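You operate a simulated robot arm through the tools that you are given. There is no shell and no other tool. Be economical: measure what you need, move in short steps, check, and stop when the job is done.

You are at the controls of a simulated two-armed robot. One attempt, no reset.

JOB
Put the clamped tube back in the white stand; glass aside, light off.
Fine: hold the tube, it must not drop; it goes in the stand's free pocket; leave the clamp open.

Only the result counts: the job must be done as asked and must still hold three seconds after the hand-in. Knocking over, shifting, dropping, spilling or breaking anything else fails it.

ROBOT AND FRAMES
Two 7-joint arms with two-finger parallel grippers on one trunk, on a base that drives. Base frame: it is fixed to the floor where the robot stands at the start and does not move with it; the origin is under the middle of the robot, x ahead of it, y to its left, z up. Readings come in cm, degrees, newtons and seconds.
The left shoulder is at the start at [3.3, 10.1, 121.1], the right one opposite. With the tool pointing down near the work surface each hand reaches from about 10 to 48 cm from the robot's upright axis, wherever it stands, measured 20 degrees to its own side. Places, roughly: black light switch [30, 0, 70]; clamp lever [40, -20, 90]; middle pocket of the white tube stand [70, -40, 80]; sliding glass [40, 0, 90]. Payload 2.4 kg a hand.
The TCP of each hand is the grasp point between the finger pads, 2.4 cm short of the fingertips. In the tool frame z runs along the fingers and y along their closing line. The gripper opens to 6.8 cm. The fingers are 1.7 cm wide and 1 cm thick; the gripper's body (4 by 7 cm) begins 4.1 cm behind the TCP.
Orientation is that of the tool frame in the base frame, as a unit quaternion [w, x, y, z]. With the fingers straight down and closing along the base's y, the tool's x points along the base's -x, its y along +y and its z along -z.

CONTROLS
- The arms move only by the tool arm_command. It takes "left_plan", "right_plan" or both (then of equal length, played together; a hand with none holds still); each is a list of rows, each a list of 7 numbers: the shift along the tool's x, y, z in cm, then the turn, a rotation vector about the tool's x, y, z in degrees, then the closure in counts, from 0 (fully open) to 255 (shut). In form: [[x, y, z, wx, wy, wz, hand], ...]. A call has 1 to 8 rows; each row shifts and turns the commanded pose from where the row before left it, along the tool's axes as they then stand. Rows are played at 5 a second. More than 5 cm and 8.6 degrees between two rows, or a gripper value outside its range, and nothing of the call is played. Where a pose cannot be reached the arm comes as near as it can. A force on the tool above 60 N (or 10 N above the force at the start of the call, whichever is more), or a blocked arm, ends the call early, and 0.2 s more pass. The fingers move at their own pace (about 7.2 cm/s each) and stop on an object; they squeeze with about 25 N. The grip force told is the motor's: it shows also when the fingers shut on nothing. Time passes only in rows, and 0.2 s behind the last, so rows that do not move let the fingers close. The reply holds the time, the measured pose of the TCP, the force on the tool along the base axes, the opening and the grip force, in the units named above and with some noise, with the torque about the TCP (base axes, N m) and any sound that the robot's microphone picked up.
- Cameras (640 x 400 px; columns grow to the right, rows downward): "scene" is now at [10.48, -1.45, 134.91]; the picture's right is [-0.18, -0.98, 0.00], its down [-0.74, 0.13, -0.66] and it looks along [0.65, -0.12, -0.75] (base axes); focal length 214 px, centre (320, 200). "left" rides on the left gripper at [8.4, -1.1, -7.5] in its tool frame; the picture's right is [0.13, 0.99, 0.00], its down [-0.60, 0.08, -0.79] and it looks along [-0.79, 0.10, 0.61] (tool axes); focal length 251 px, centre (320, 200). "right" rides on the right gripper at [8.4, 1.1, -7.5] in its tool frame; the picture's right is [-0.13, 0.99, 0.00], its down [-0.60, -0.08, -0.79] and it looks along [-0.79, -0.10, 0.61] (tool axes); focal length 251 px, centre (320, 200). There is no depth. A picture from a camera that has moved, and an enlarged one, comes with that camera's place and axes in the base frame and with its lens.
- capture(camera): a new picture of that camera. The clock stands still meanwhile.
- slide_trunk(by): slides the trunk up (or, below 0, down) by that many cm; the arms and the scene camera ride with it, the base frame stays. It gives what a move gives, with no picture.
- base_move(legs): drives the robot by 1 to 6 legs, each [ahead, left, turn to the left] in cm, cm and degrees, along the robot's own axes; the way and the turn of a leg run together, so that a leg with both is an arc; at most 150 cm and 180 degrees a leg. The arms and the cameras ride along, it lands a little off, and it stops where it bumps. It gives what a move gives.
- aim_head(pan, tilt): turns the head with the scene camera to pan (to the left, within 86 degrees either way) and tilt (down, from -29 to 69), counted from straight ahead of the robot. It gives what a move gives.
- close_up(camera, box): a new picture of the part [left, top, right, bottom] of that camera's present view, enlarged. The clock stands still meanwhile.
- finish_job(): hands the job in; it is judged then, once.

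Go step by step. Nothing tells you exact positions but the pictures and the camera data: compare them with the known pose of the tool, close in by small moves and look again before you grip or let go. The budget is 120 turns and 108 pictures, counting those below and the enlarged ones. Unless the task says otherwise, let go and move clear before handing in, and close with one line.

The tools are called after ">>>" by a JSON object that holds its "op" and its "data". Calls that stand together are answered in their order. arm_command: Moves the arms, as the interface text tells. Its arguments: {"type":"object","properties":{"left_plan":{"type":"array"},"right_plan":{"type":"array"}},"required":[]} The other tools are called the same way: slide_trunk (by) slides the trunk up or down; base_move (legs) drives the base; aim_head (pan, tilt) turns the head that bears the scene camera; capture (camera) takes a picture; close_up (camera, box) takes an enlarged picture of a part of a camera's view; finish_job () hands the job in.

At the start:

```text
time: 0.0
left_ee_pos: [31.34, 9.49, 122.01]
left_orientation: [0.0, -0.002, 1.0, 0.0]
left_ft_force: [-0.6, 0.3, 0.7]
left_wrist_torque: [0.01, -0.02, 0.01]
left_finger_gap: 6.81
left_grip_force: 0.2
right_ee_pos: [25.97, -19.7, 118.48]
right_orientation: [-0.001, 0.0, 1.0, -0.001]
right_ft_force: [0.0, 0.3, -1.5]
right_wrist_torque: [-0.02, 0.0, 0.02]
right_finger_gap: 6.8
right_grip_force: 0.0
trunk travel left (down, up): [-42.5, 42.4]
robot x, y, heading: [0.34, -0.05, -0.1]
head pan, tilt: [-10.2, 48.3]
```

scene: 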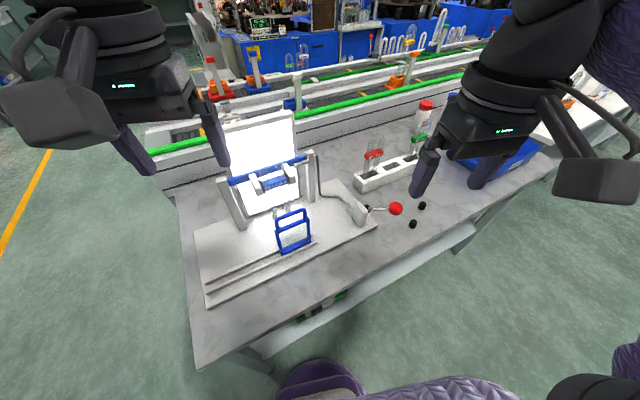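
right: 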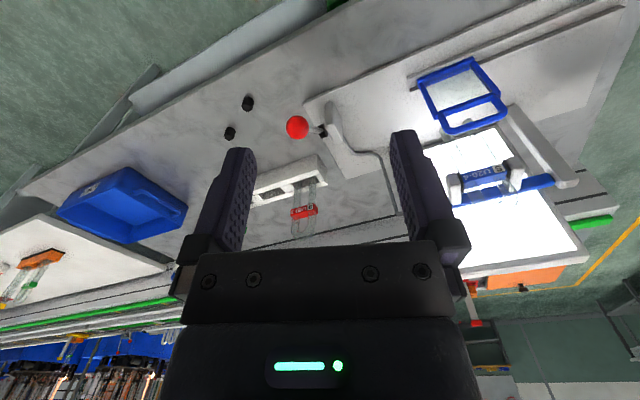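
left: 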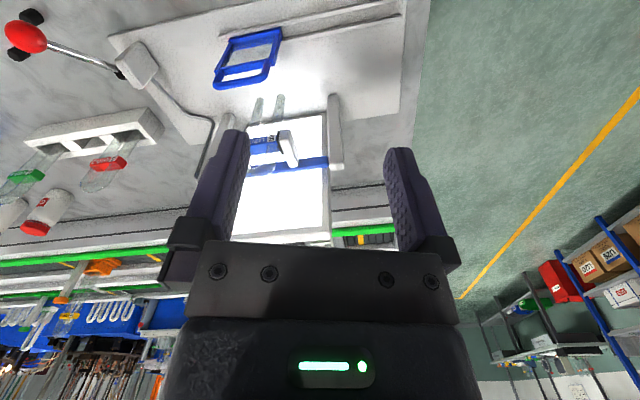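

I see a bench with a light-box fixture, a blue clamp holding a tube, a sliding glass with a blue frame, a lever with a red knob and a white stand. I'll enlarge these to understand them.

>>> {"op": "close_up", "data": {"camera": "scene", "box": [180, 100, 340, 200]}}

>>> {"op": "close_up", "data": {"camera": "scene", "box": [180, 180, 440, 340]}}

>>> {"op": "close_up", "data": {"camera": "scene", "box": [330, 90, 490, 190]}}

>>> {"op": "close_up", "data": {"camera": "left", "box": [180, 0, 420, 150]}}

```text
4.00 times, centred on (260, 150) of scene
camera zoom: at [10.48, -1.45, 134.91], right [-0.18, -0.98, 0.0], down [-0.74, 0.13, -0.66], along [0.65, -0.12, -0.75], focal length 858 px, centre (560, 400)
```

zoom: 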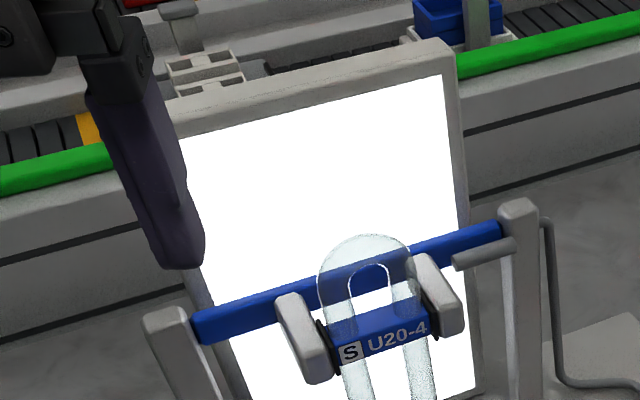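

```text
2.46 times, centred on (310, 260) of scene
camera zoom: at [10.48, -1.45, 134.91], right [-0.18, -0.98, 0.0], down [-0.74, 0.13, -0.66], along [0.65, -0.12, -0.75], focal length 528 px, centre (345, 52)
```

zoom: 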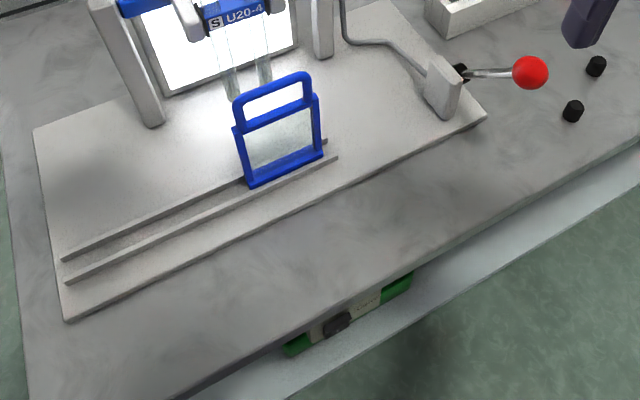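

```text
4.00 times, centred on (410, 140) of scene
camera zoom: at [10.48, -1.45, 134.91], right [-0.18, -0.98, 0.0], down [-0.74, 0.13, -0.66], along [0.65, -0.12, -0.75], focal length 858 px, centre (-40, 440)
```

zoom: 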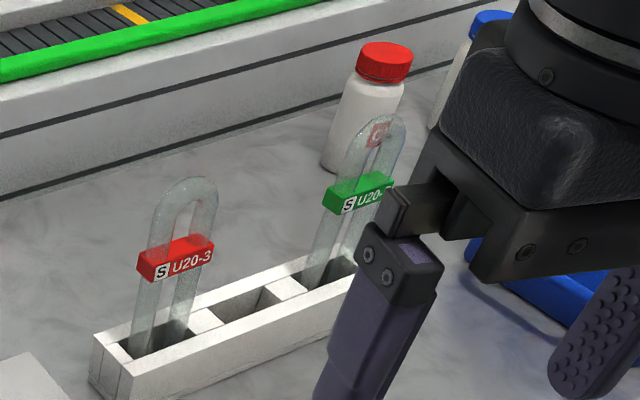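

```text
2.67 times, centred on (300, 75) of left
camera zoom: at [22.76, 8.49, 129.58], right [-0.13, 0.99, 0.0], down [0.6, 0.08, 0.79], along [0.79, 0.1, -0.61], focal length 670 px, centre (373, 533)
```

zoom: 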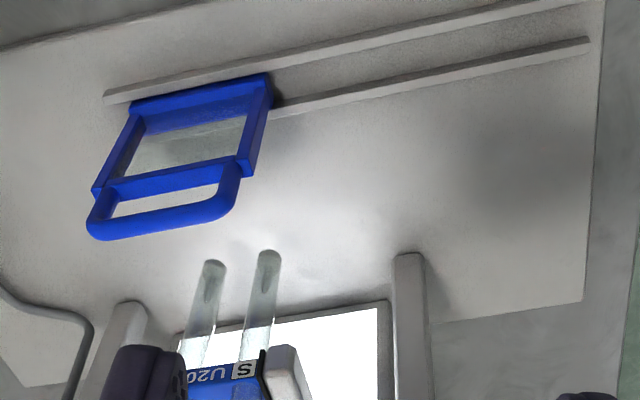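

The fixture is yawed about 15°. The tube is near [48.5, 2.4, 99], the glass handle near [42, 0, 95], the knob near [38, -24, 97] and the stand's middle pocket near [56.6, -32, 91]. I'll look down to see the switch and how much room the base has.

>>> {"op": "aim_head", "data": {"pan": 0, "tilt": 69}}

>>> {"op": "capture", "data": {"camera": "scene"}}

>>> {"op": "close_up", "data": {"camera": "right", "box": [230, 60, 390, 160]}}

>>> {"op": "close_up", "data": {"camera": "left", "box": [0, 0, 240, 150]}}

```text
time: 0.8
left_ee_pos: [31.25, 9.54, 122.06]
left_orientation: [0.0, 0.0, 1.0, 0.0]
left_ft_force: [-0.3, 0.0, -0.1]
left_wrist_torque: [-0.01, 0.04, 0.02]
left_finger_gap: 6.8
left_grip_force: 0.1
right_ee_pos: [26.09, -19.7, 118.31]
right_orientation: [0.0, -0.001, 1.0, 0.0]
right_ft_force: [0.8, -0.7, -0.2]
right_wrist_torque: [0.02, 0.02, 0.04]
right_finger_gap: 6.83
right_grip_force: 0.1
trunk travel left (down, up): [-42.5, 42.4]
robot x, y, heading: [0.19, -0.04, 0.1]
head pan, tilt: [0.0, 68.8]
```

```text
100 pictures are left
camera scene: at [8.35, -0.06, 132.5], right [0.0, -1.0, 0.0], down [-0.93, 0.0, -0.36], along [0.36, 0.0, -0.93], focal length 214 px, centre (320, 200)
```

scene: 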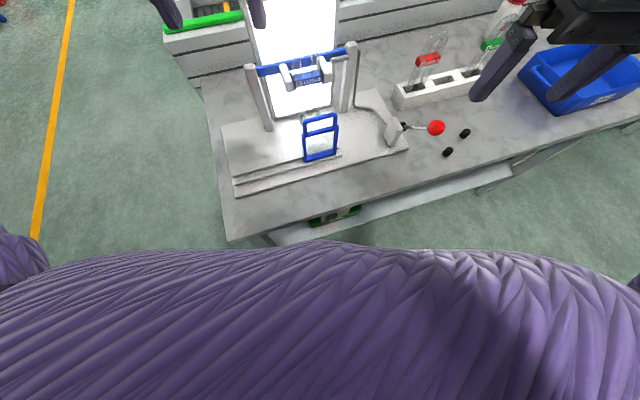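

```text
4.00 times, centred on (310, 110) of right
camera zoom: at [17.67, -18.39, 125.84], right [0.13, 0.99, 0.0], down [0.6, -0.08, 0.79], along [0.79, -0.1, -0.61], focal length 1006 px, centre (360, 560)
```

zoom: 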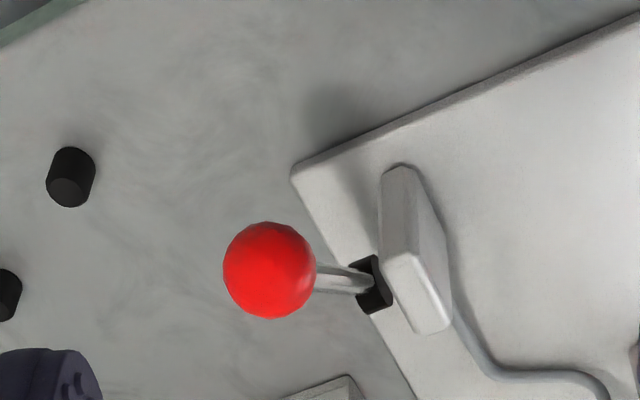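

```text
2.67 times, centred on (120, 75) of left
camera zoom: at [22.76, 8.49, 129.58], right [-0.13, 0.99, 0.0], down [0.6, 0.08, 0.79], along [0.79, 0.1, -0.61], focal length 670 px, centre (853, 533)
```

zoom: 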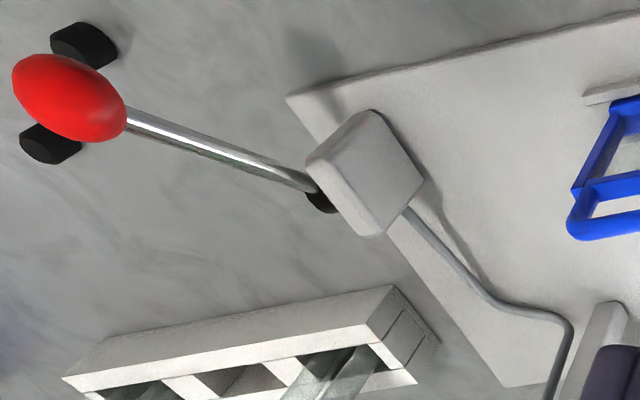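

The lever hub is near [47.3, -21.4, 87.5] and its knob near [39, -24.3, 96.3], so it tilts toward the robot and turns about a crosswise axis. Next I'll enlarge the switch and the clamp.

>>> {"op": "close_up", "data": {"camera": "scene", "box": [290, 190, 386, 250]}}

>>> {"op": "close_up", "data": {"camera": "scene", "box": [220, 30, 380, 130]}}

>>> {"op": "close_up", "data": {"camera": "scene", "box": [220, 100, 380, 200]}}

>>> {"op": "close_up", "data": {"camera": "scene", "box": [360, 40, 520, 140]}}

```text
6.67 times, centred on (338, 220) of scene
camera zoom: at [8.35, -0.06, 132.5], right [0.0, -1.0, 0.0], down [-0.93, 0.0, -0.36], along [0.36, 0.0, -0.93], focal length 1430 px, centre (200, 67)
```

zoom: 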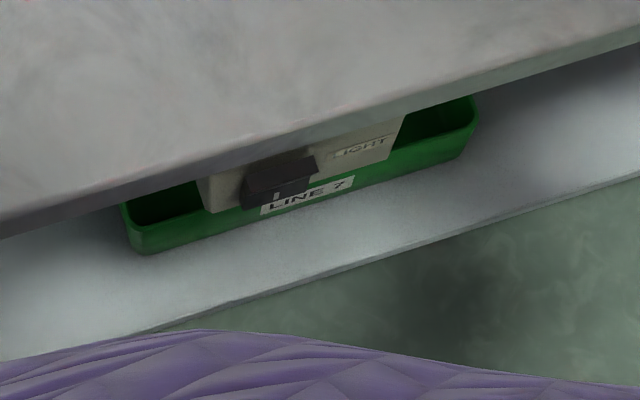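

```text
4.00 times, centred on (300, 80) of scene
camera zoom: at [8.35, -0.06, 132.5], right [0.0, -1.0, 0.0], down [-0.93, 0.0, -0.36], along [0.36, 0.0, -0.93], focal length 858 px, centre (400, 680)
```

zoom: 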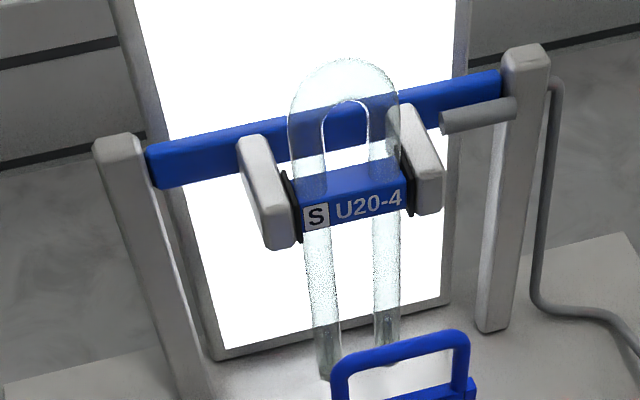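

```text
4.00 times, centred on (300, 150) of scene
camera zoom: at [8.35, -0.06, 132.5], right [0.0, -1.0, 0.0], down [-0.93, 0.0, -0.36], along [0.36, 0.0, -0.93], focal length 858 px, centre (400, 400)
```

zoom: 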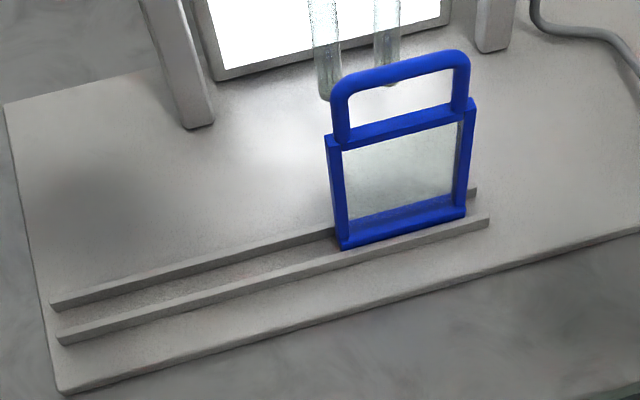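

```text
4.00 times, centred on (440, 90) of scene
camera zoom: at [8.35, -0.06, 132.5], right [0.0, -1.0, 0.0], down [-0.93, 0.0, -0.36], along [0.36, 0.0, -0.93], focal length 858 px, centre (-160, 640)
```

zoom: 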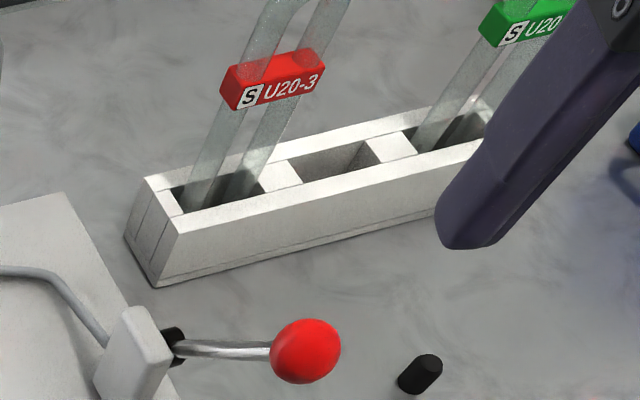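

The switch is a black rocker under the bench edge, facing the robot. I'll move the base a little closer and to the right, then deal with the glass.

>>> {"op": "base_move", "data": {"legs": [[0, -7, 0], [6, 0, 0]]}}

>>> {"op": "capture", "data": {"camera": "left"}}

>>> {"op": "capture", "data": {"camera": "scene"}}

```text
time: 2.4
left_ee_pos: [37.27, 2.67, 121.92]
left_orientation: [-0.001, 0.0, 1.0, 0.0]
left_ft_force: [-0.3, -0.2, 0.1]
left_wrist_torque: [-0.02, 0.01, 0.02]
left_finger_gap: 6.8
left_grip_force: 0.0
right_ee_pos: [32.1, -26.5, 118.38]
right_orientation: [-0.001, 0.0, 1.0, 0.0]
right_ft_force: [0.1, 0.1, -0.3]
right_wrist_torque: [-0.02, 0.04, 0.0]
right_finger_gap: 6.79
right_grip_force: 0.0
trunk travel left (down, up): [-42.5, 42.4]
robot x, y, heading: [5.94, -7.23, 0.1]
head pan, tilt: [0.0, 68.8]
```

```text
93 pictures are left
camera left: at [28.8, 1.6, 129.56], right [-0.13, 0.99, 0.0], down [0.6, 0.08, 0.79], along [0.79, 0.1, -0.61], focal length 251 px, centre (320, 200)
```

left: 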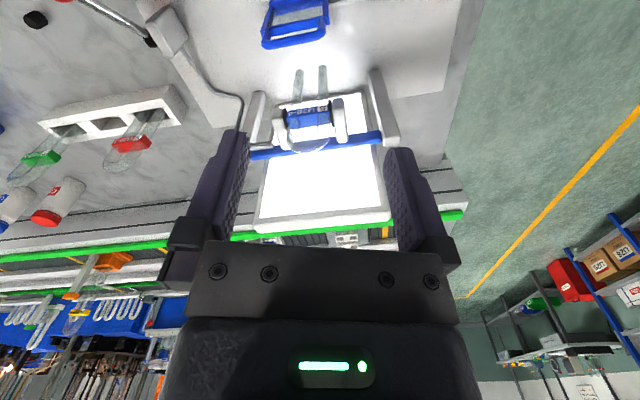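

```text
92 pictures are left
camera scene: at [14.39, -6.95, 132.48], right [0.0, -1.0, 0.0], down [-0.93, 0.0, -0.36], along [0.36, 0.0, -0.93], focal length 214 px, centre (320, 200)
```

scene: 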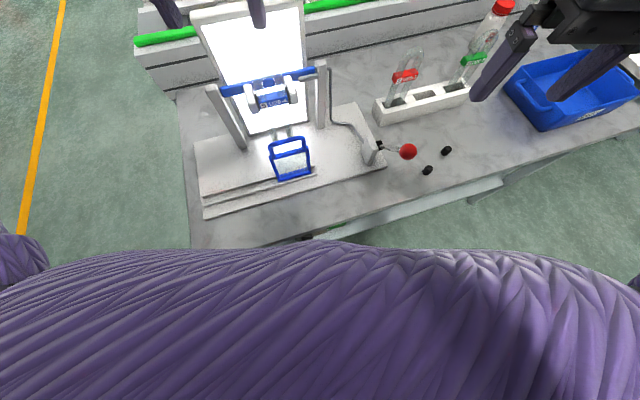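

The base moved without bumping. I'll measure the glass more closely.

>>> {"op": "close_up", "data": {"camera": "scene", "box": [190, 120, 350, 220]}}

>>> {"op": "close_up", "data": {"camera": "left", "box": [220, 0, 412, 120]}}

>>> {"op": "close_up", "data": {"camera": "left", "box": [230, 80, 390, 180]}}

```text
4.00 times, centred on (270, 170) of scene
camera zoom: at [14.39, -6.95, 132.48], right [0.0, -1.0, 0.0], down [-0.93, 0.0, -0.36], along [0.36, 0.0, -0.93], focal length 858 px, centre (520, 320)
```

zoom: 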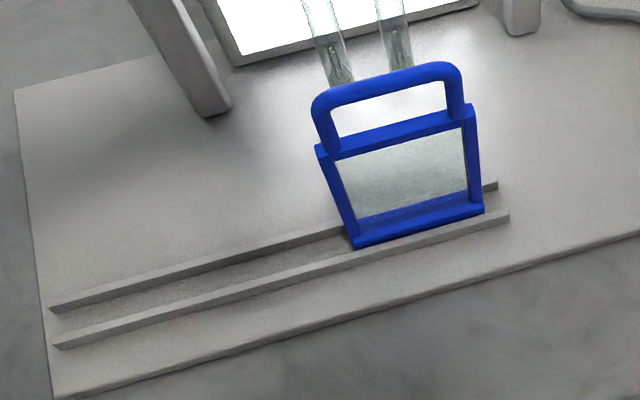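

```text
3.33 times, centred on (316, 60) of left
camera zoom: at [28.8, 1.6, 129.56], right [-0.13, 0.99, 0.0], down [0.6, 0.08, 0.79], along [0.79, 0.1, -0.61], focal length 838 px, centre (333, 667)
```

zoom: 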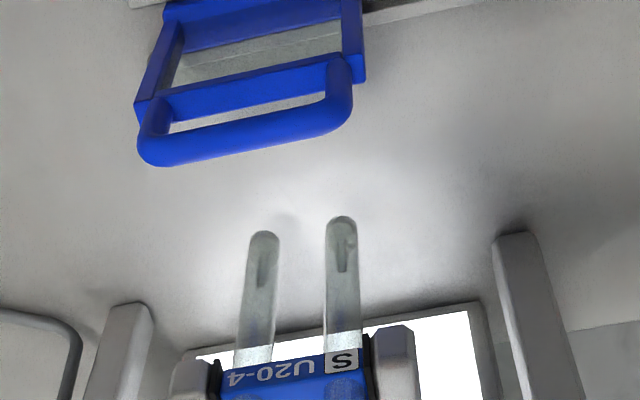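

```text
4.00 times, centred on (310, 130) of left
camera zoom: at [28.8, 1.6, 129.56], right [-0.13, 0.99, 0.0], down [0.6, 0.08, 0.79], along [0.79, 0.1, -0.61], focal length 1006 px, centre (360, 480)
```

zoom: 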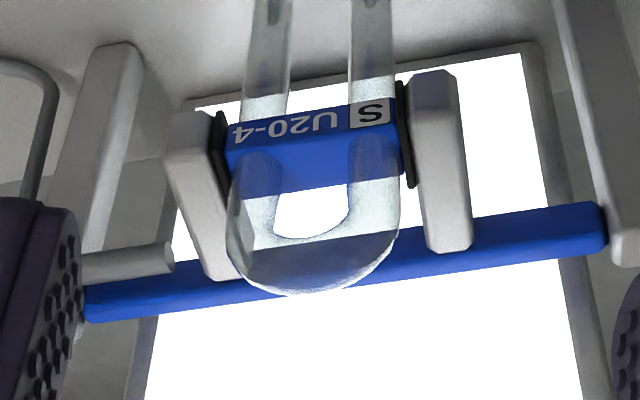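

The glass frame runs from [42.1, -4.4] to [40.0, 4.0], yaw 14°. Its handle bar is at about z 96.5 and there is about 19 cm of rail to the left. I'll turn the left hand to straddle the handle bar.

>>> {"op": "arm_command", "data": {"left_plan": [[0, 0, 0, 0, 0, 8.45, 0], [0, 0, 0, 0, 0, 8.45, 0], [0, 0, 0, 0, 0, 8.45, 0], [0, 0, 0, 0, 0, 8.45, 0], [0, 0, 0, 0, 0, 8.45, 0], [0, 0, 0, 0, 0, 8.45, 0], [0, 0, 0, 0, 0, 8.45, 60], [0, 0, 0, 0, 0, 8.45, 60]]}}

>>> {"op": "arm_command", "data": {"left_plan": [[0, 0, 0, 0, 0, 8.4, 100], [0, 0, 3, 0, 0, 0, 100], [0, 0, 3, 0, 0, 0, 100], [0, 0, 3, 0, 0, 0, 100], [0, 0, 3, 0, 0, 0, 100]]}}

>>> {"op": "capture", "data": {"camera": "left"}}

```text
time: 4.2
left_ee_pos: [37.1, 2.66, 121.92]
left_orientation: [0.0, 0.556, 0.831, 0.001]
left_ft_force: [1.2, -0.5, 1.0]
left_wrist_torque: [0.02, -0.02, -0.01]
left_finger_gap: 5.21
left_grip_force: 0.1
right_ee_pos: [31.94, -26.52, 118.39]
right_orientation: [-0.001, 0.0, 1.0, 0.001]
right_ft_force: [0.8, 0.3, -0.3]
right_wrist_torque: [0.0, 0.02, -0.01]
right_finger_gap: 6.79
right_grip_force: 0.1
trunk travel left (down, up): [-42.5, 42.4]
robot x, y, heading: [5.78, -7.36, 0.1]
head pan, tilt: [0.0, 68.8]
```

```text
time: 4.5
left_ee_pos: [37.21, 2.54, 122.08]
left_orientation: [0.004, 0.574, 0.819, -0.004]
left_ft_force: [2.2, -4.3, -4.7]
left_wrist_torque: [-0.12, 0.01, -0.09]
left_finger_gap: 4.11
left_grip_force: 0.0
right_ee_pos: [31.94, -26.67, 118.38]
right_orientation: [-0.001, 0.001, 1.0, 0.0]
right_ft_force: [0.1, 0.2, 0.6]
right_wrist_torque: [0.02, -0.01, 0.01]
right_finger_gap: 6.77
right_grip_force: 0.0
trunk travel left (down, up): [-42.5, 42.4]
robot x, y, heading: [5.95, -6.76, 0.1]
head pan, tilt: [0.0, 68.8]
stopped in row 1 (left hand): the force on the tool passed its limit at 97 N (the readings are from after the stop); the commanded pose is now the measured one
```

```text
88 pictures are left
camera left: at [33.24, 10.15, 129.45], right [0.89, 0.46, 0.0], down [0.28, -0.53, 0.8], along [0.37, -0.71, -0.6], focal length 251 px, centre (320, 200)
```

left: 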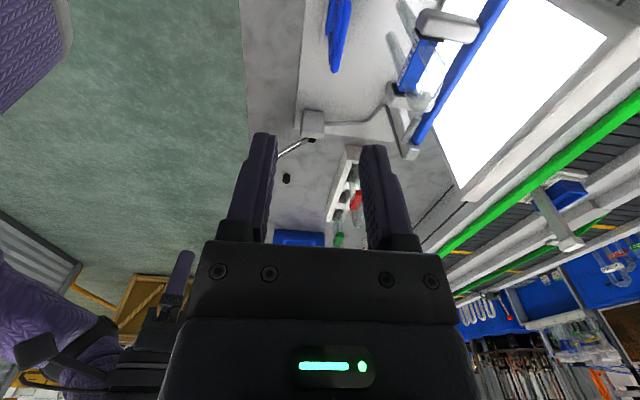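

The hand felt a spike at 70° of yaw, so I'll check the cause before going on.

>>> {"op": "aim_head", "data": {"pan": 25, "tilt": 40}}

>>> {"op": "capture", "data": {"camera": "scene"}}

```text
time: 5.5
left_ee_pos: [37.18, 2.36, 121.93]
left_orientation: [0.004, 0.574, 0.819, -0.004]
left_ft_force: [0.4, -7.5, -4.5]
left_wrist_torque: [0.12, -0.19, 0.29]
left_finger_gap: 4.11
left_grip_force: 0.2
right_ee_pos: [31.93, -26.61, 118.38]
right_orientation: [-0.001, -0.001, 1.0, 0.001]
right_ft_force: [-1.1, 0.3, 0.6]
right_wrist_torque: [0.0, 0.02, 0.04]
right_finger_gap: 6.79
right_grip_force: 0.0
trunk travel left (down, up): [-42.5, 42.4]
robot x, y, heading: [5.62, -7.1, 0.1]
head pan, tilt: [25.0, 40.0]
```

```text
87 pictures are left
camera scene: at [16.4, -3.38, 136.1], right [0.42, -0.91, 0.0], down [-0.58, -0.27, -0.77], along [0.69, 0.32, -0.64], focal length 214 px, centre (320, 200)
```

scene: 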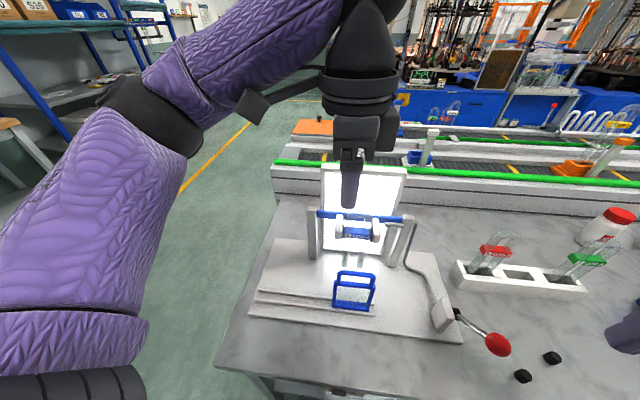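

The wrist camera meets its own forearm when turned outward. I'll turn back square to the fixture, tilt the closed fingers about 34° to the left, and push the frame's right side low down.

>>> {"op": "arm_command", "data": {"left_plan": [[0, 0, 0, 0, 0, -8.4, 255], [0, 0, 0, 0, 0, -8.4, 255], [0, 0, 0, 0, 0, -8.4, 255], [0, 0, 0, 0, 0, -8.4, 255], [0, 0, 0, 0, 0, -8.4, 255], [0, 0, 0, 0, 0, -8.4, 255], [0, 0, 0, 0, 0, -8.4, 255], [0, 0, 0, 0, 0, -8.4, 255]]}}

>>> {"op": "arm_command", "data": {"left_plan": [[0, 0, 0, 0, 0, -8.4, 255], [0, 0, 0, 0, 0, -8.4, 255], [3, -4, 0, 0, 0, 0, 255], [0, -4, 0, 0, 0, 0, 255], [0, 0, 0, -8.5, 0, 0, 255], [0, 0, 0, -8.5, 0, 0, 255], [0, 0, 0, -8.5, 0, 0, 255], [0, 0, 0, -8.5, 0, 0, 255]]}}

```text
time: 7.3
left_ee_pos: [37.19, 2.61, 122.02]
left_orientation: [0.001, 0.023, 1.0, -0.006]
left_ft_force: [0.2, -0.4, -0.5]
left_wrist_torque: [-0.03, 0.04, 0.01]
left_finger_gap: 0.0
left_grip_force: 23.4
right_ee_pos: [31.99, -26.66, 118.36]
right_orientation: [-0.001, 0.0, 1.0, 0.0]
right_ft_force: [0.8, 0.0, -0.3]
right_wrist_torque: [-0.01, -0.01, 0.01]
right_finger_gap: 6.8
right_grip_force: 0.1
trunk travel left (down, up): [-42.5, 42.4]
robot x, y, heading: [6.2, -6.94, -0.1]
head pan, tilt: [25.0, 40.0]
```

```text
time: 9.1
left_ee_pos: [36.19, -6.07, 122.14]
left_orientation: [-0.035, -0.115, 0.951, 0.286]
left_ft_force: [-0.1, -0.3, -0.6]
left_wrist_torque: [-0.01, -0.02, 0.0]
left_finger_gap: 0.0
left_grip_force: 23.4
right_ee_pos: [31.99, -26.62, 118.45]
right_orientation: [0.0, -0.001, 1.0, 0.0]
right_ft_force: [0.6, -0.2, -0.6]
right_wrist_torque: [-0.01, 0.0, -0.01]
right_finger_gap: 6.8
right_grip_force: 0.0
trunk travel left (down, up): [-42.5, 42.4]
robot x, y, heading: [5.93, -7.17, -0.1]
head pan, tilt: [25.0, 40.0]
```

I'll descend to the right of the glass frame, moving the right hand out of the way, and stop short to check.

>>> {"op": "arm_command", "data": {"left_plan": [[-0.76, -2.81, 3.32, 0, 0, 0, 255], [-0.76, -2.81, 3.32, 0, 0, 0, 255], [-0.76, -2.81, 3.32, 0, 0, 0, 255], [-0.76, -2.81, 3.32, 0, 0, 0, 255], [-0.76, -2.81, 3.32, 0, 0, 0, 255], [-0.76, -2.81, 3.32, 0, 0, 0, 255]], "right_plan": [[0, -4, -1, 0, 0, 0, 0], [0, -4, -1, 0, 0, 0, 0], [0, -4, 0, 0, 0, 0, 0], [0, 0, 0, 0, 0, 0, 0], [0, 0, 0, 0, 0, 0, 0], [0, 0, 0, 0, 0, 0, 0]]}}

>>> {"op": "aim_head", "data": {"pan": 0, "tilt": 60}}

>>> {"op": "capture", "data": {"camera": "scene"}}

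>>> {"op": "capture", "data": {"camera": "left"}}

```text
time: 10.5
left_ee_pos: [41.41, -7.82, 95.81]
left_orientation: [-0.036, -0.116, 0.951, 0.285]
left_ft_force: [1.4, 0.1, -0.1]
left_wrist_torque: [-0.03, 0.03, 0.01]
left_finger_gap: 0.01
left_grip_force: 23.4
right_ee_pos: [32.05, -38.57, 120.29]
right_orientation: [0.0, 0.0, 1.0, 0.0]
right_ft_force: [-0.1, -0.1, 0.4]
right_wrist_torque: [-0.01, -0.01, 0.04]
right_finger_gap: 6.81
right_grip_force: 0.0
trunk travel left (down, up): [-42.5, 42.4]
robot x, y, heading: [6.1, -6.86, -0.1]
head pan, tilt: [25.0, 40.0]
```

```text
time: 11.4
left_ee_pos: [41.43, -7.88, 96.0]
left_orientation: [-0.035, -0.116, 0.951, 0.285]
left_ft_force: [0.3, 0.4, -1.1]
left_wrist_torque: [0.0, 0.04, 0.01]
left_finger_gap: 0.0
left_grip_force: 23.6
right_ee_pos: [32.0, -38.54, 120.37]
right_orientation: [-0.001, -0.001, 1.0, 0.001]
right_ft_force: [-0.1, -0.1, -0.1]
right_wrist_torque: [0.0, 0.01, -0.01]
right_finger_gap: 6.79
right_grip_force: 0.2
trunk travel left (down, up): [-42.5, 42.4]
robot x, y, heading: [5.75, -6.94, -0.1]
head pan, tilt: [0.0, 60.0]
```

```text
86 pictures are left
camera scene: at [15.36, -6.97, 133.43], right [0.0, -1.0, 0.0], down [-0.87, 0.0, -0.5], along [0.5, 0.0, -0.87], focal length 214 px, centre (320, 200)
```

scene: 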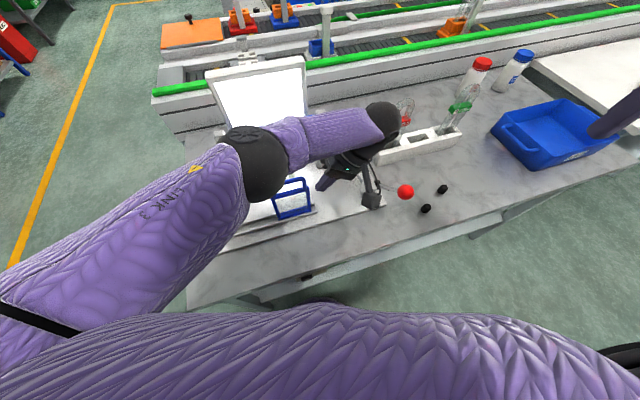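

```text
85 pictures are left
camera left: at [34.42, -14.77, 101.7], right [-0.32, 0.77, 0.55], down [0.68, -0.21, 0.71], along [0.66, 0.6, -0.45], focal length 251 px, centre (320, 200)
```

left: 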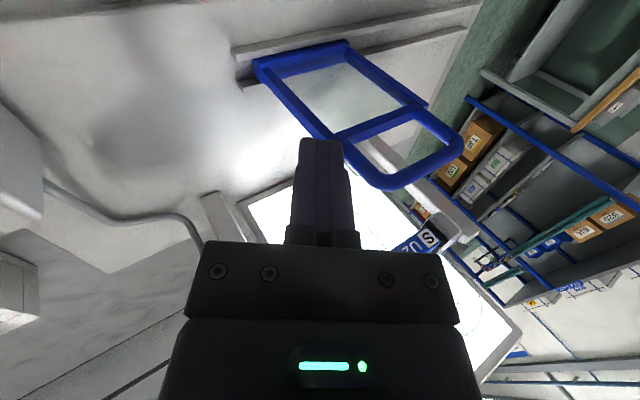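

The fingers are just right of the frame with clearance. I'll go down and move left toward contact.

>>> {"op": "arm_command", "data": {"left_plan": [[-0.8, -2.81, 3.32, 0, 0, 0, 255], [-0.8, -2.6, 3.1, 0, 0, 0, 255], [0, 0.83, 0.55, 0, 0, 0, 255]]}}

>>> {"op": "capture", "data": {"camera": "left"}}

>>> {"op": "close_up", "data": {"camera": "scene", "box": [200, 120, 440, 270]}}

```text
time: 12.2
left_ee_pos: [41.48, -6.61, 90.85]
left_orientation: [-0.034, -0.115, 0.951, 0.284]
left_ft_force: [-0.4, 0.0, -0.2]
left_wrist_torque: [0.01, 0.0, 0.03]
left_finger_gap: 0.0
left_grip_force: 24.0
left hand out of reach, approached as far as the arm can: row 1, 2
right_ee_pos: [32.05, -38.56, 120.52]
right_orientation: [0.0, -0.001, 1.0, 0.0]
right_ft_force: [-0.6, 0.5, -0.3]
right_wrist_torque: [0.0, 0.02, 0.0]
right_finger_gap: 6.81
right_grip_force: 0.1
trunk travel left (down, up): [-42.5, 42.4]
robot x, y, heading: [5.81, -7.27, 0.0]
head pan, tilt: [0.0, 60.0]
```

```text
84 pictures are left
camera left: at [34.51, -13.5, 96.71], right [-0.32, 0.77, 0.55], down [0.68, -0.21, 0.7], along [0.66, 0.6, -0.45], focal length 251 px, centre (320, 200)
```

left: 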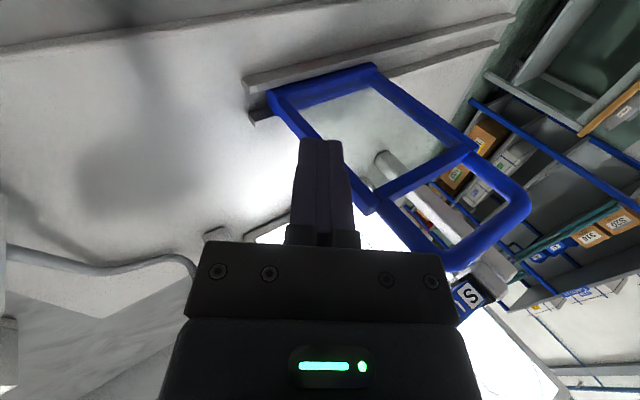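

```text
2.67 times, centred on (320, 195) of scene
camera zoom: at [15.36, -6.93, 133.43], right [0.0, -1.0, 0.0], down [-0.87, 0.0, -0.5], along [0.5, 0.0, -0.87], focal length 572 px, centre (320, 213)
```

zoom: 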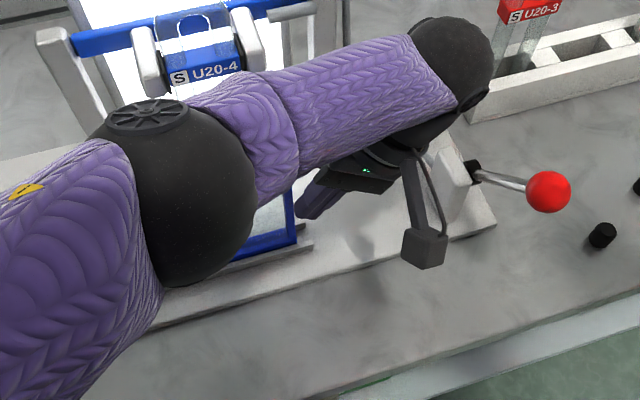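

The arm reached its limit at z 90.9, but the fingertip at 88.9 is mid-frame. I'll shift 1.1 cm forward to line up with the glass plane and push left.

>>> {"op": "arm_command", "data": {"left_plan": [[-1.1, 0, 0, 0, 0, 0, 255], [0, 0.83, 0.55, 0, 0, 0, 255], [0, 0.83, 0.55, 0, 0, 0, 255]]}}

>>> {"op": "capture", "data": {"camera": "left"}}

```text
time: 12.9
left_ee_pos: [41.39, -5.24, 90.96]
left_orientation: [-0.042, -0.113, 0.952, 0.282]
left_ft_force: [-18.6, -4.2, 5.7]
left_wrist_torque: [0.04, 0.27, 0.38]
left_finger_gap: 0.0
left_grip_force: 23.7
right_ee_pos: [31.55, -38.86, 120.46]
right_orientation: [0.001, 0.001, 1.0, 0.0]
right_ft_force: [0.5, -2.0, -0.6]
right_wrist_torque: [0.0, -0.03, 0.01]
right_finger_gap: 6.8
right_grip_force: 0.0
trunk travel left (down, up): [-42.5, 42.4]
robot x, y, heading: [5.87, -7.22, -0.0]
head pan, tilt: [0.0, 60.0]
stopped in row 3 (left hand): the force on the tool passed its limit at 62 N (the readings are from after the stop); the commanded pose is now the measured one
```

```text
82 pictures are left
camera left: at [34.48, -12.09, 96.94], right [-0.31, 0.78, 0.54], down [0.69, -0.21, 0.7], along [0.66, 0.59, -0.47], focal length 251 px, centre (320, 200)
```

left: 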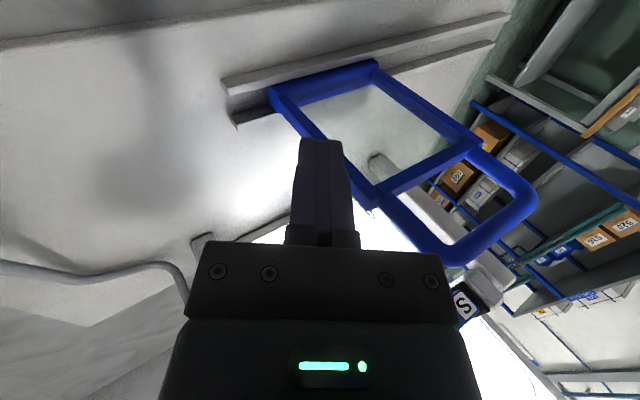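

The fingertip sat slightly in front of the frame edge and wedged, with the arm near its limits. I'll back off, raise the hand and move the base right to get a better posture.

>>> {"op": "arm_command", "data": {"left_plan": [[1, -1, -0.6, 0, 0, 0, 255], [0, -2, -1.3, 0, 0, 0, 255], [0, 2.2, -3.34, 0, 0, 0, 255], [0, 2.2, -3.34, 0, 0, 0, 255], [0, 2.2, -3.34, 0, 0, 0, 255], [0, 2.2, -3.34, 0, 0, 0, 255]]}}

>>> {"op": "base_move", "data": {"legs": [[0, -9, 0]]}}

>>> {"op": "capture", "data": {"camera": "scene"}}

>>> {"op": "capture", "data": {"camera": "left"}}

```text
time: 14.3
left_ee_pos: [41.38, -8.07, 107.36]
left_orientation: [-0.043, -0.113, 0.952, 0.282]
left_ft_force: [-0.4, 0.0, -0.3]
left_wrist_torque: [0.03, -0.02, 0.0]
left_finger_gap: 0.0
left_grip_force: 24.1
left hand out of reach, approached as far as the arm can: row 2
right_ee_pos: [32.01, -38.7, 120.44]
right_orientation: [0.0, 0.001, 1.0, 0.0]
right_ft_force: [0.1, 0.0, 0.1]
right_wrist_torque: [-0.02, -0.01, 0.0]
right_finger_gap: 6.8
right_grip_force: 0.0
trunk travel left (down, up): [-42.5, 42.4]
robot x, y, heading: [5.74, -6.83, -0.2]
head pan, tilt: [0.0, 60.0]
```

```text
time: 15.4
left_ee_pos: [41.32, -16.94, 107.32]
left_orientation: [-0.042, -0.114, 0.951, 0.283]
left_ft_force: [0.4, 0.0, -0.4]
left_wrist_torque: [0.0, -0.02, -0.04]
left_finger_gap: 0.0
left_grip_force: 23.9
right_ee_pos: [32.01, -47.74, 120.31]
right_orientation: [-0.001, 0.0, 1.0, 0.001]
right_ft_force: [-1.2, 0.4, -0.1]
right_wrist_torque: [0.04, 0.0, 0.01]
right_finger_gap: 6.81
right_grip_force: 0.2
trunk travel left (down, up): [-42.5, 42.4]
robot x, y, heading: [5.86, -15.64, -0.4]
head pan, tilt: [0.0, 60.0]
```

```text
81 pictures are left
camera scene: at [15.28, -16.08, 133.43], right [0.0, -1.0, 0.0], down [-0.87, 0.0, -0.5], along [0.5, 0.0, -0.87], focal length 214 px, centre (320, 200)
```

scene: 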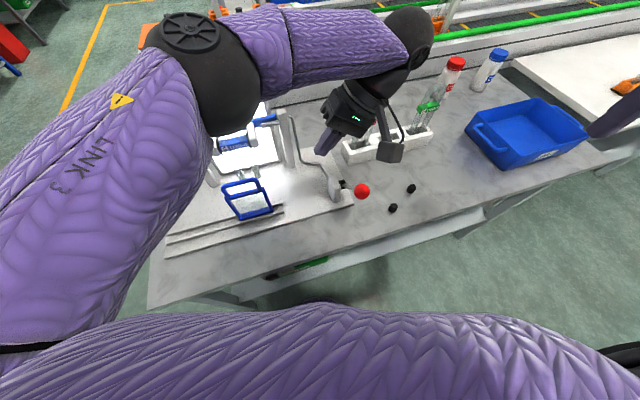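

```text
80 pictures are left
camera left: at [34.48, -23.83, 113.14], right [-0.32, 0.78, 0.54], down [0.69, -0.21, 0.7], along [0.66, 0.59, -0.47], focal length 251 px, centre (320, 200)
```

left: 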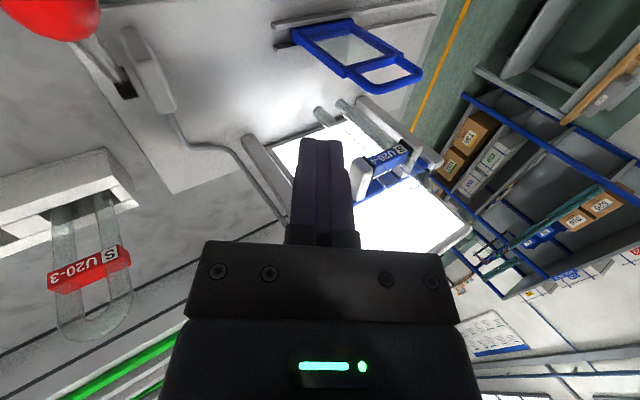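

I'll re-measure the glass after that touch.

>>> {"op": "close_up", "data": {"camera": "scene", "box": [190, 160, 318, 240]}}

>>> {"op": "close_up", "data": {"camera": "left", "box": [264, 0, 456, 120]}}

```text
5.00 times, centred on (254, 200) of scene
camera zoom: at [15.28, -16.08, 133.43], right [0.0, -1.0, 0.0], down [-0.87, 0.0, -0.5], along [0.5, 0.0, -0.87], focal length 1072 px, centre (650, 200)
```

zoom: 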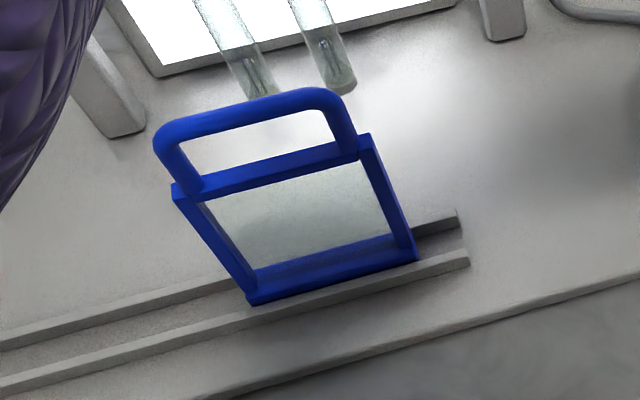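

```text
3.33 times, centred on (360, 60) of left
camera zoom: at [34.48, -23.83, 113.14], right [-0.32, 0.78, 0.54], down [0.69, -0.21, 0.7], along [0.66, 0.59, -0.47], focal length 838 px, centre (187, 667)
```

zoom: 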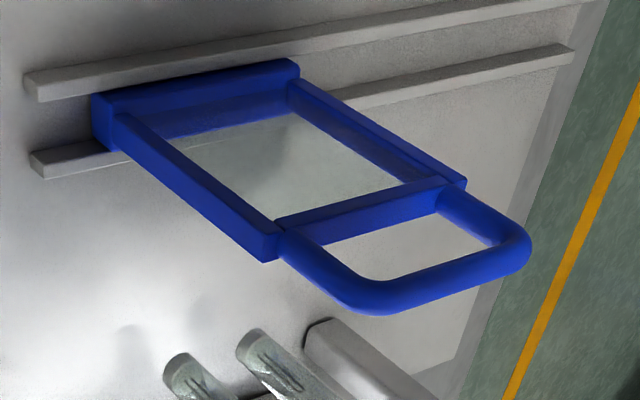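

The glass is still upright and has moved about 1 cm left. I'll go over to its right side again, aligned with its plane, and descend.

>>> {"op": "arm_command", "data": {"left_plan": [[-1.31, 2.57, 1.66, 0, 0, 0, 255], [-1.31, 2.57, 1.66, 0, 0, 0, 255], [-1.31, 2.57, 1.66, 0, 0, 0, 255], [-0.06, -2.12, 3.22, 0, 0, 0, 255], [-0.06, -2.12, 3.22, 0, 0, 0, 255], [-0.06, -2.12, 3.22, 0, 0, 0, 255], [-0.06, -2.12, 3.22, 0, 0, 0, 255], [-0.06, -2.12, 3.22, 0, 0, 0, 255]]}}

>>> {"op": "capture", "data": {"camera": "left"}}

>>> {"op": "capture", "data": {"camera": "scene"}}

```text
time: 17.2
left_ee_pos: [43.05, -6.89, 87.89]
left_orientation: [-0.043, -0.112, 0.952, 0.282]
left_ft_force: [0.2, -0.5, 0.5]
left_wrist_torque: [-0.01, 0.01, -0.05]
left_finger_gap: 0.01
left_grip_force: 23.2
right_ee_pos: [31.97, -47.66, 120.29]
right_orientation: [-0.001, 0.0, 1.0, 0.001]
right_ft_force: [0.1, 0.0, -0.8]
right_wrist_torque: [0.0, 0.02, 0.05]
right_finger_gap: 6.81
right_grip_force: 0.0
trunk travel left (down, up): [-42.5, 42.4]
robot x, y, heading: [5.74, -16.07, -0.3]
head pan, tilt: [0.0, 60.0]
```

```text
77 pictures are left
camera left: at [36.19, -13.89, 93.8], right [-0.32, 0.78, 0.54], down [0.69, -0.21, 0.7], along [0.66, 0.59, -0.47], focal length 251 px, centre (320, 200)
```

left: 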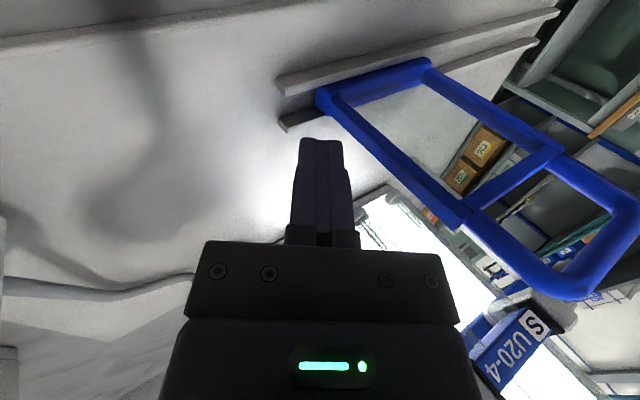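

```text
76 pictures are left
camera scene: at [15.28, -15.98, 133.43], right [0.0, -1.0, 0.0], down [-0.87, 0.0, -0.5], along [0.5, 0.0, -0.87], focal length 214 px, centre (320, 200)
```

scene: 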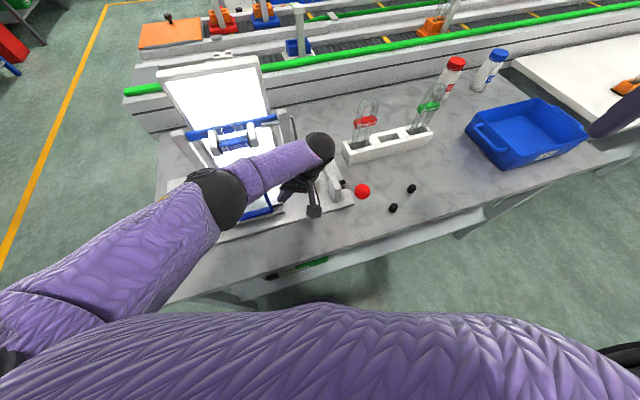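

The fingertip is beside the frame and in line with it. I'll push gently to the left.

>>> {"op": "arm_command", "data": {"left_plan": [[0, 0.84, 0.55, 0, 0, 0, 255], [0, 0.84, 0.55, 0, 0, 0, 255], [0, 0.84, 0.55, 0, 0, 0, 255], [0, 0.84, 0.55, 0, 0, 0, 255]]}}

>>> {"op": "capture", "data": {"camera": "left"}}

```text
time: 18.2
left_ee_pos: [42.03, -3.28, 87.93]
left_orientation: [-0.043, -0.113, 0.952, 0.282]
left_ft_force: [-0.7, -1.3, 0.1]
left_wrist_torque: [-0.03, 0.02, 0.03]
left_finger_gap: 0.02
left_grip_force: 23.6
right_ee_pos: [31.95, -47.77, 120.38]
right_orientation: [0.001, 0.0, 1.0, 0.0]
right_ft_force: [0.0, -0.5, 0.3]
right_wrist_torque: [0.01, 0.02, 0.02]
right_finger_gap: 6.8
right_grip_force: 0.0
trunk travel left (down, up): [-42.5, 42.4]
robot x, y, heading: [5.72, -16.22, -0.1]
head pan, tilt: [0.0, 60.0]
```

```text
75 pictures are left
camera left: at [35.18, -10.08, 93.89], right [-0.32, 0.78, 0.54], down [0.69, -0.21, 0.7], along [0.66, 0.59, -0.47], focal length 251 px, centre (320, 200)
```

left: 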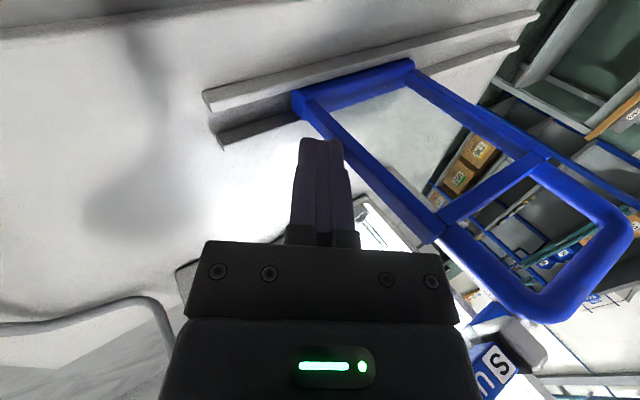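

The glass slides easily at about 1 N, so I'll keep going.

>>> {"op": "arm_command", "data": {"left_plan": [[0, 1.0, 0.66, 0, 0, 0, 255], [0, 1.0, 0.66, 0, 0, 0, 255], [0, 1.0, 0.66, 0, 0, 0, 255], [0, 1.0, 0.66, 0, 0, 0, 255], [0, 1.0, 0.66, 0, 0, 0, 255], [0, 1.0, 0.66, 0, 0, 0, 255], [0, 1.0, 0.66, 0, 0, 0, 255], [0, 1.0, 0.66, 0, 0, 0, 255]]}}

>>> {"op": "capture", "data": {"camera": "left"}}

>>> {"op": "capture", "data": {"camera": "scene"}}

```text
time: 20.1
left_ee_pos: [39.56, 6.01, 87.84]
left_orientation: [-0.042, -0.114, 0.952, 0.281]
left_ft_force: [0.0, -0.5, 0.1]
left_wrist_torque: [-0.02, 0.04, 0.05]
left_finger_gap: 0.0
left_grip_force: 23.5
right_ee_pos: [32.0, -47.67, 120.31]
right_orientation: [0.0, 0.0, 1.0, 0.0]
right_ft_force: [0.8, -0.2, -0.9]
right_wrist_torque: [-0.01, -0.02, -0.04]
right_finger_gap: 6.83
right_grip_force: 0.1
trunk travel left (down, up): [-42.5, 42.4]
robot x, y, heading: [5.78, -15.8, 0.1]
head pan, tilt: [0.0, 60.0]
```

```text
74 pictures are left
camera left: at [32.67, -0.77, 93.81], right [-0.32, 0.78, 0.54], down [0.69, -0.21, 0.7], along [0.66, 0.59, -0.47], focal length 251 px, centre (320, 200)
```

left: 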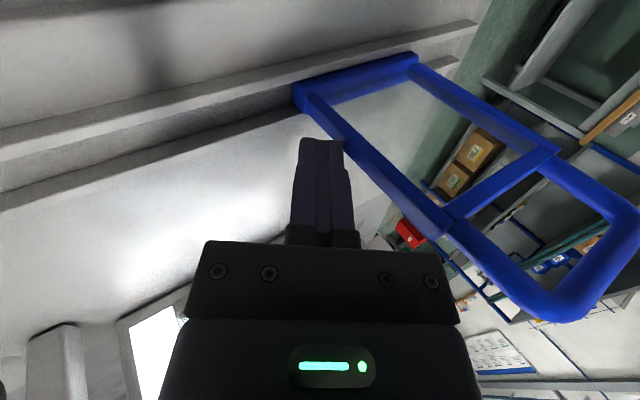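

```text
73 pictures are left
camera scene: at [15.26, -15.96, 133.43], right [0.0, -1.0, 0.0], down [-0.87, 0.0, -0.5], along [0.5, 0.0, -0.87], focal length 214 px, centre (320, 200)
```

scene: 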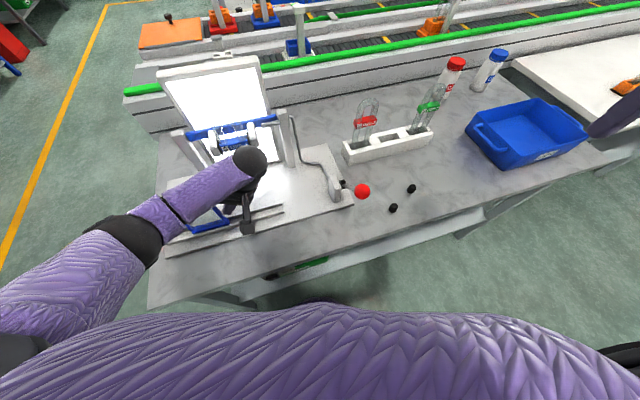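

The glass is about 12 cm over. I'll push 3 cm more, which stays on the rails, then back off and lift.

>>> {"op": "arm_command", "data": {"left_plan": [[0, 0.84, 0.55, 0, 0, 0, 255], [0, 0.84, 0.55, 0, 0, 0, 255], [0, 0.84, 0.55, 0, 0, 0, 255], [0, -1.7, -1.1, 0, 0, 0, 255], [1, -1.7, -1.1, 0, 0, 0, 255], [0, 2.2, -3.34, 0, 0, 0, 255], [0, 2.2, -3.34, 0, 0, 0, 255], [0, 2.2, -3.34, 0, 0, 0, 255]]}}

>>> {"op": "arm_command", "data": {"left_plan": [[0, 2.2, -3.34, 0, 0, 0, 255], [0, 2.2, -3.34, 0, 0, 0, 255], [0, 2.2, -3.34, 0, 0, 0, 255], [0, 2.2, -3.34, 8.5, 0, 0, 0], [0, 0, 0, 8.5, 0, 0, 0], [0, 0, 0, 8.5, 0, 0, 0], [0, 0, 0, 8.2, 0, 0, 0]]}}

>>> {"op": "capture", "data": {"camera": "left"}}

>>> {"op": "capture", "data": {"camera": "scene"}}

```text
time: 21.9
left_ee_pos: [38.97, 4.95, 100.09]
left_orientation: [-0.043, -0.113, 0.952, 0.283]
left_ft_force: [0.5, 0.1, 0.2]
left_wrist_torque: [0.03, 0.0, 0.0]
left_finger_gap: 0.01
left_grip_force: 24.1
right_ee_pos: [32.01, -47.66, 120.4]
right_orientation: [0.0, 0.0, 1.0, 0.0]
right_ft_force: [0.6, 1.2, 0.8]
right_wrist_torque: [0.02, -0.01, 0.02]
right_finger_gap: 6.8
right_grip_force: 0.1
trunk travel left (down, up): [-42.5, 42.4]
robot x, y, heading: [5.76, -16.08, -0.3]
head pan, tilt: [0.0, 60.0]
```

```text
time: 23.4
left_ee_pos: [39.48, 5.09, 115.84]
left_orientation: [-0.007, -0.12, 0.993, -0.007]
left_ft_force: [-0.3, -0.5, 0.4]
left_wrist_torque: [-0.03, 0.01, 0.03]
left_finger_gap: 6.8
left_grip_force: 0.1
right_ee_pos: [32.02, -47.59, 120.26]
right_orientation: [-0.001, 0.0, 1.0, 0.0]
right_ft_force: [-0.1, -0.6, -0.1]
right_wrist_torque: [0.02, 0.0, 0.0]
right_finger_gap: 6.8
right_grip_force: 0.0
trunk travel left (down, up): [-42.5, 42.4]
robot x, y, heading: [6.37, -15.55, 0.0]
head pan, tilt: [0.0, 60.0]
```

```text
72 pictures are left
camera left: at [31.64, 2.2, 123.61], right [-0.36, 0.93, -0.01], down [0.58, 0.23, 0.78], along [0.73, 0.28, -0.62], focal length 251 px, centre (320, 200)
```

left: 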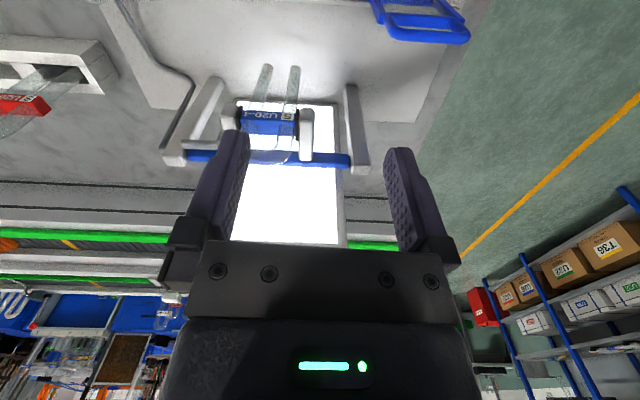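

```text
71 pictures are left
camera scene: at [15.26, -15.93, 133.43], right [0.0, -1.0, 0.0], down [-0.87, 0.0, -0.5], along [0.5, 0.0, -0.87], focal length 214 px, centre (320, 200)
```

scene: 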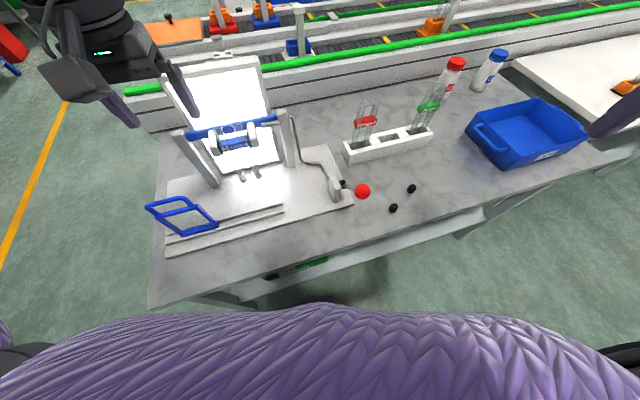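

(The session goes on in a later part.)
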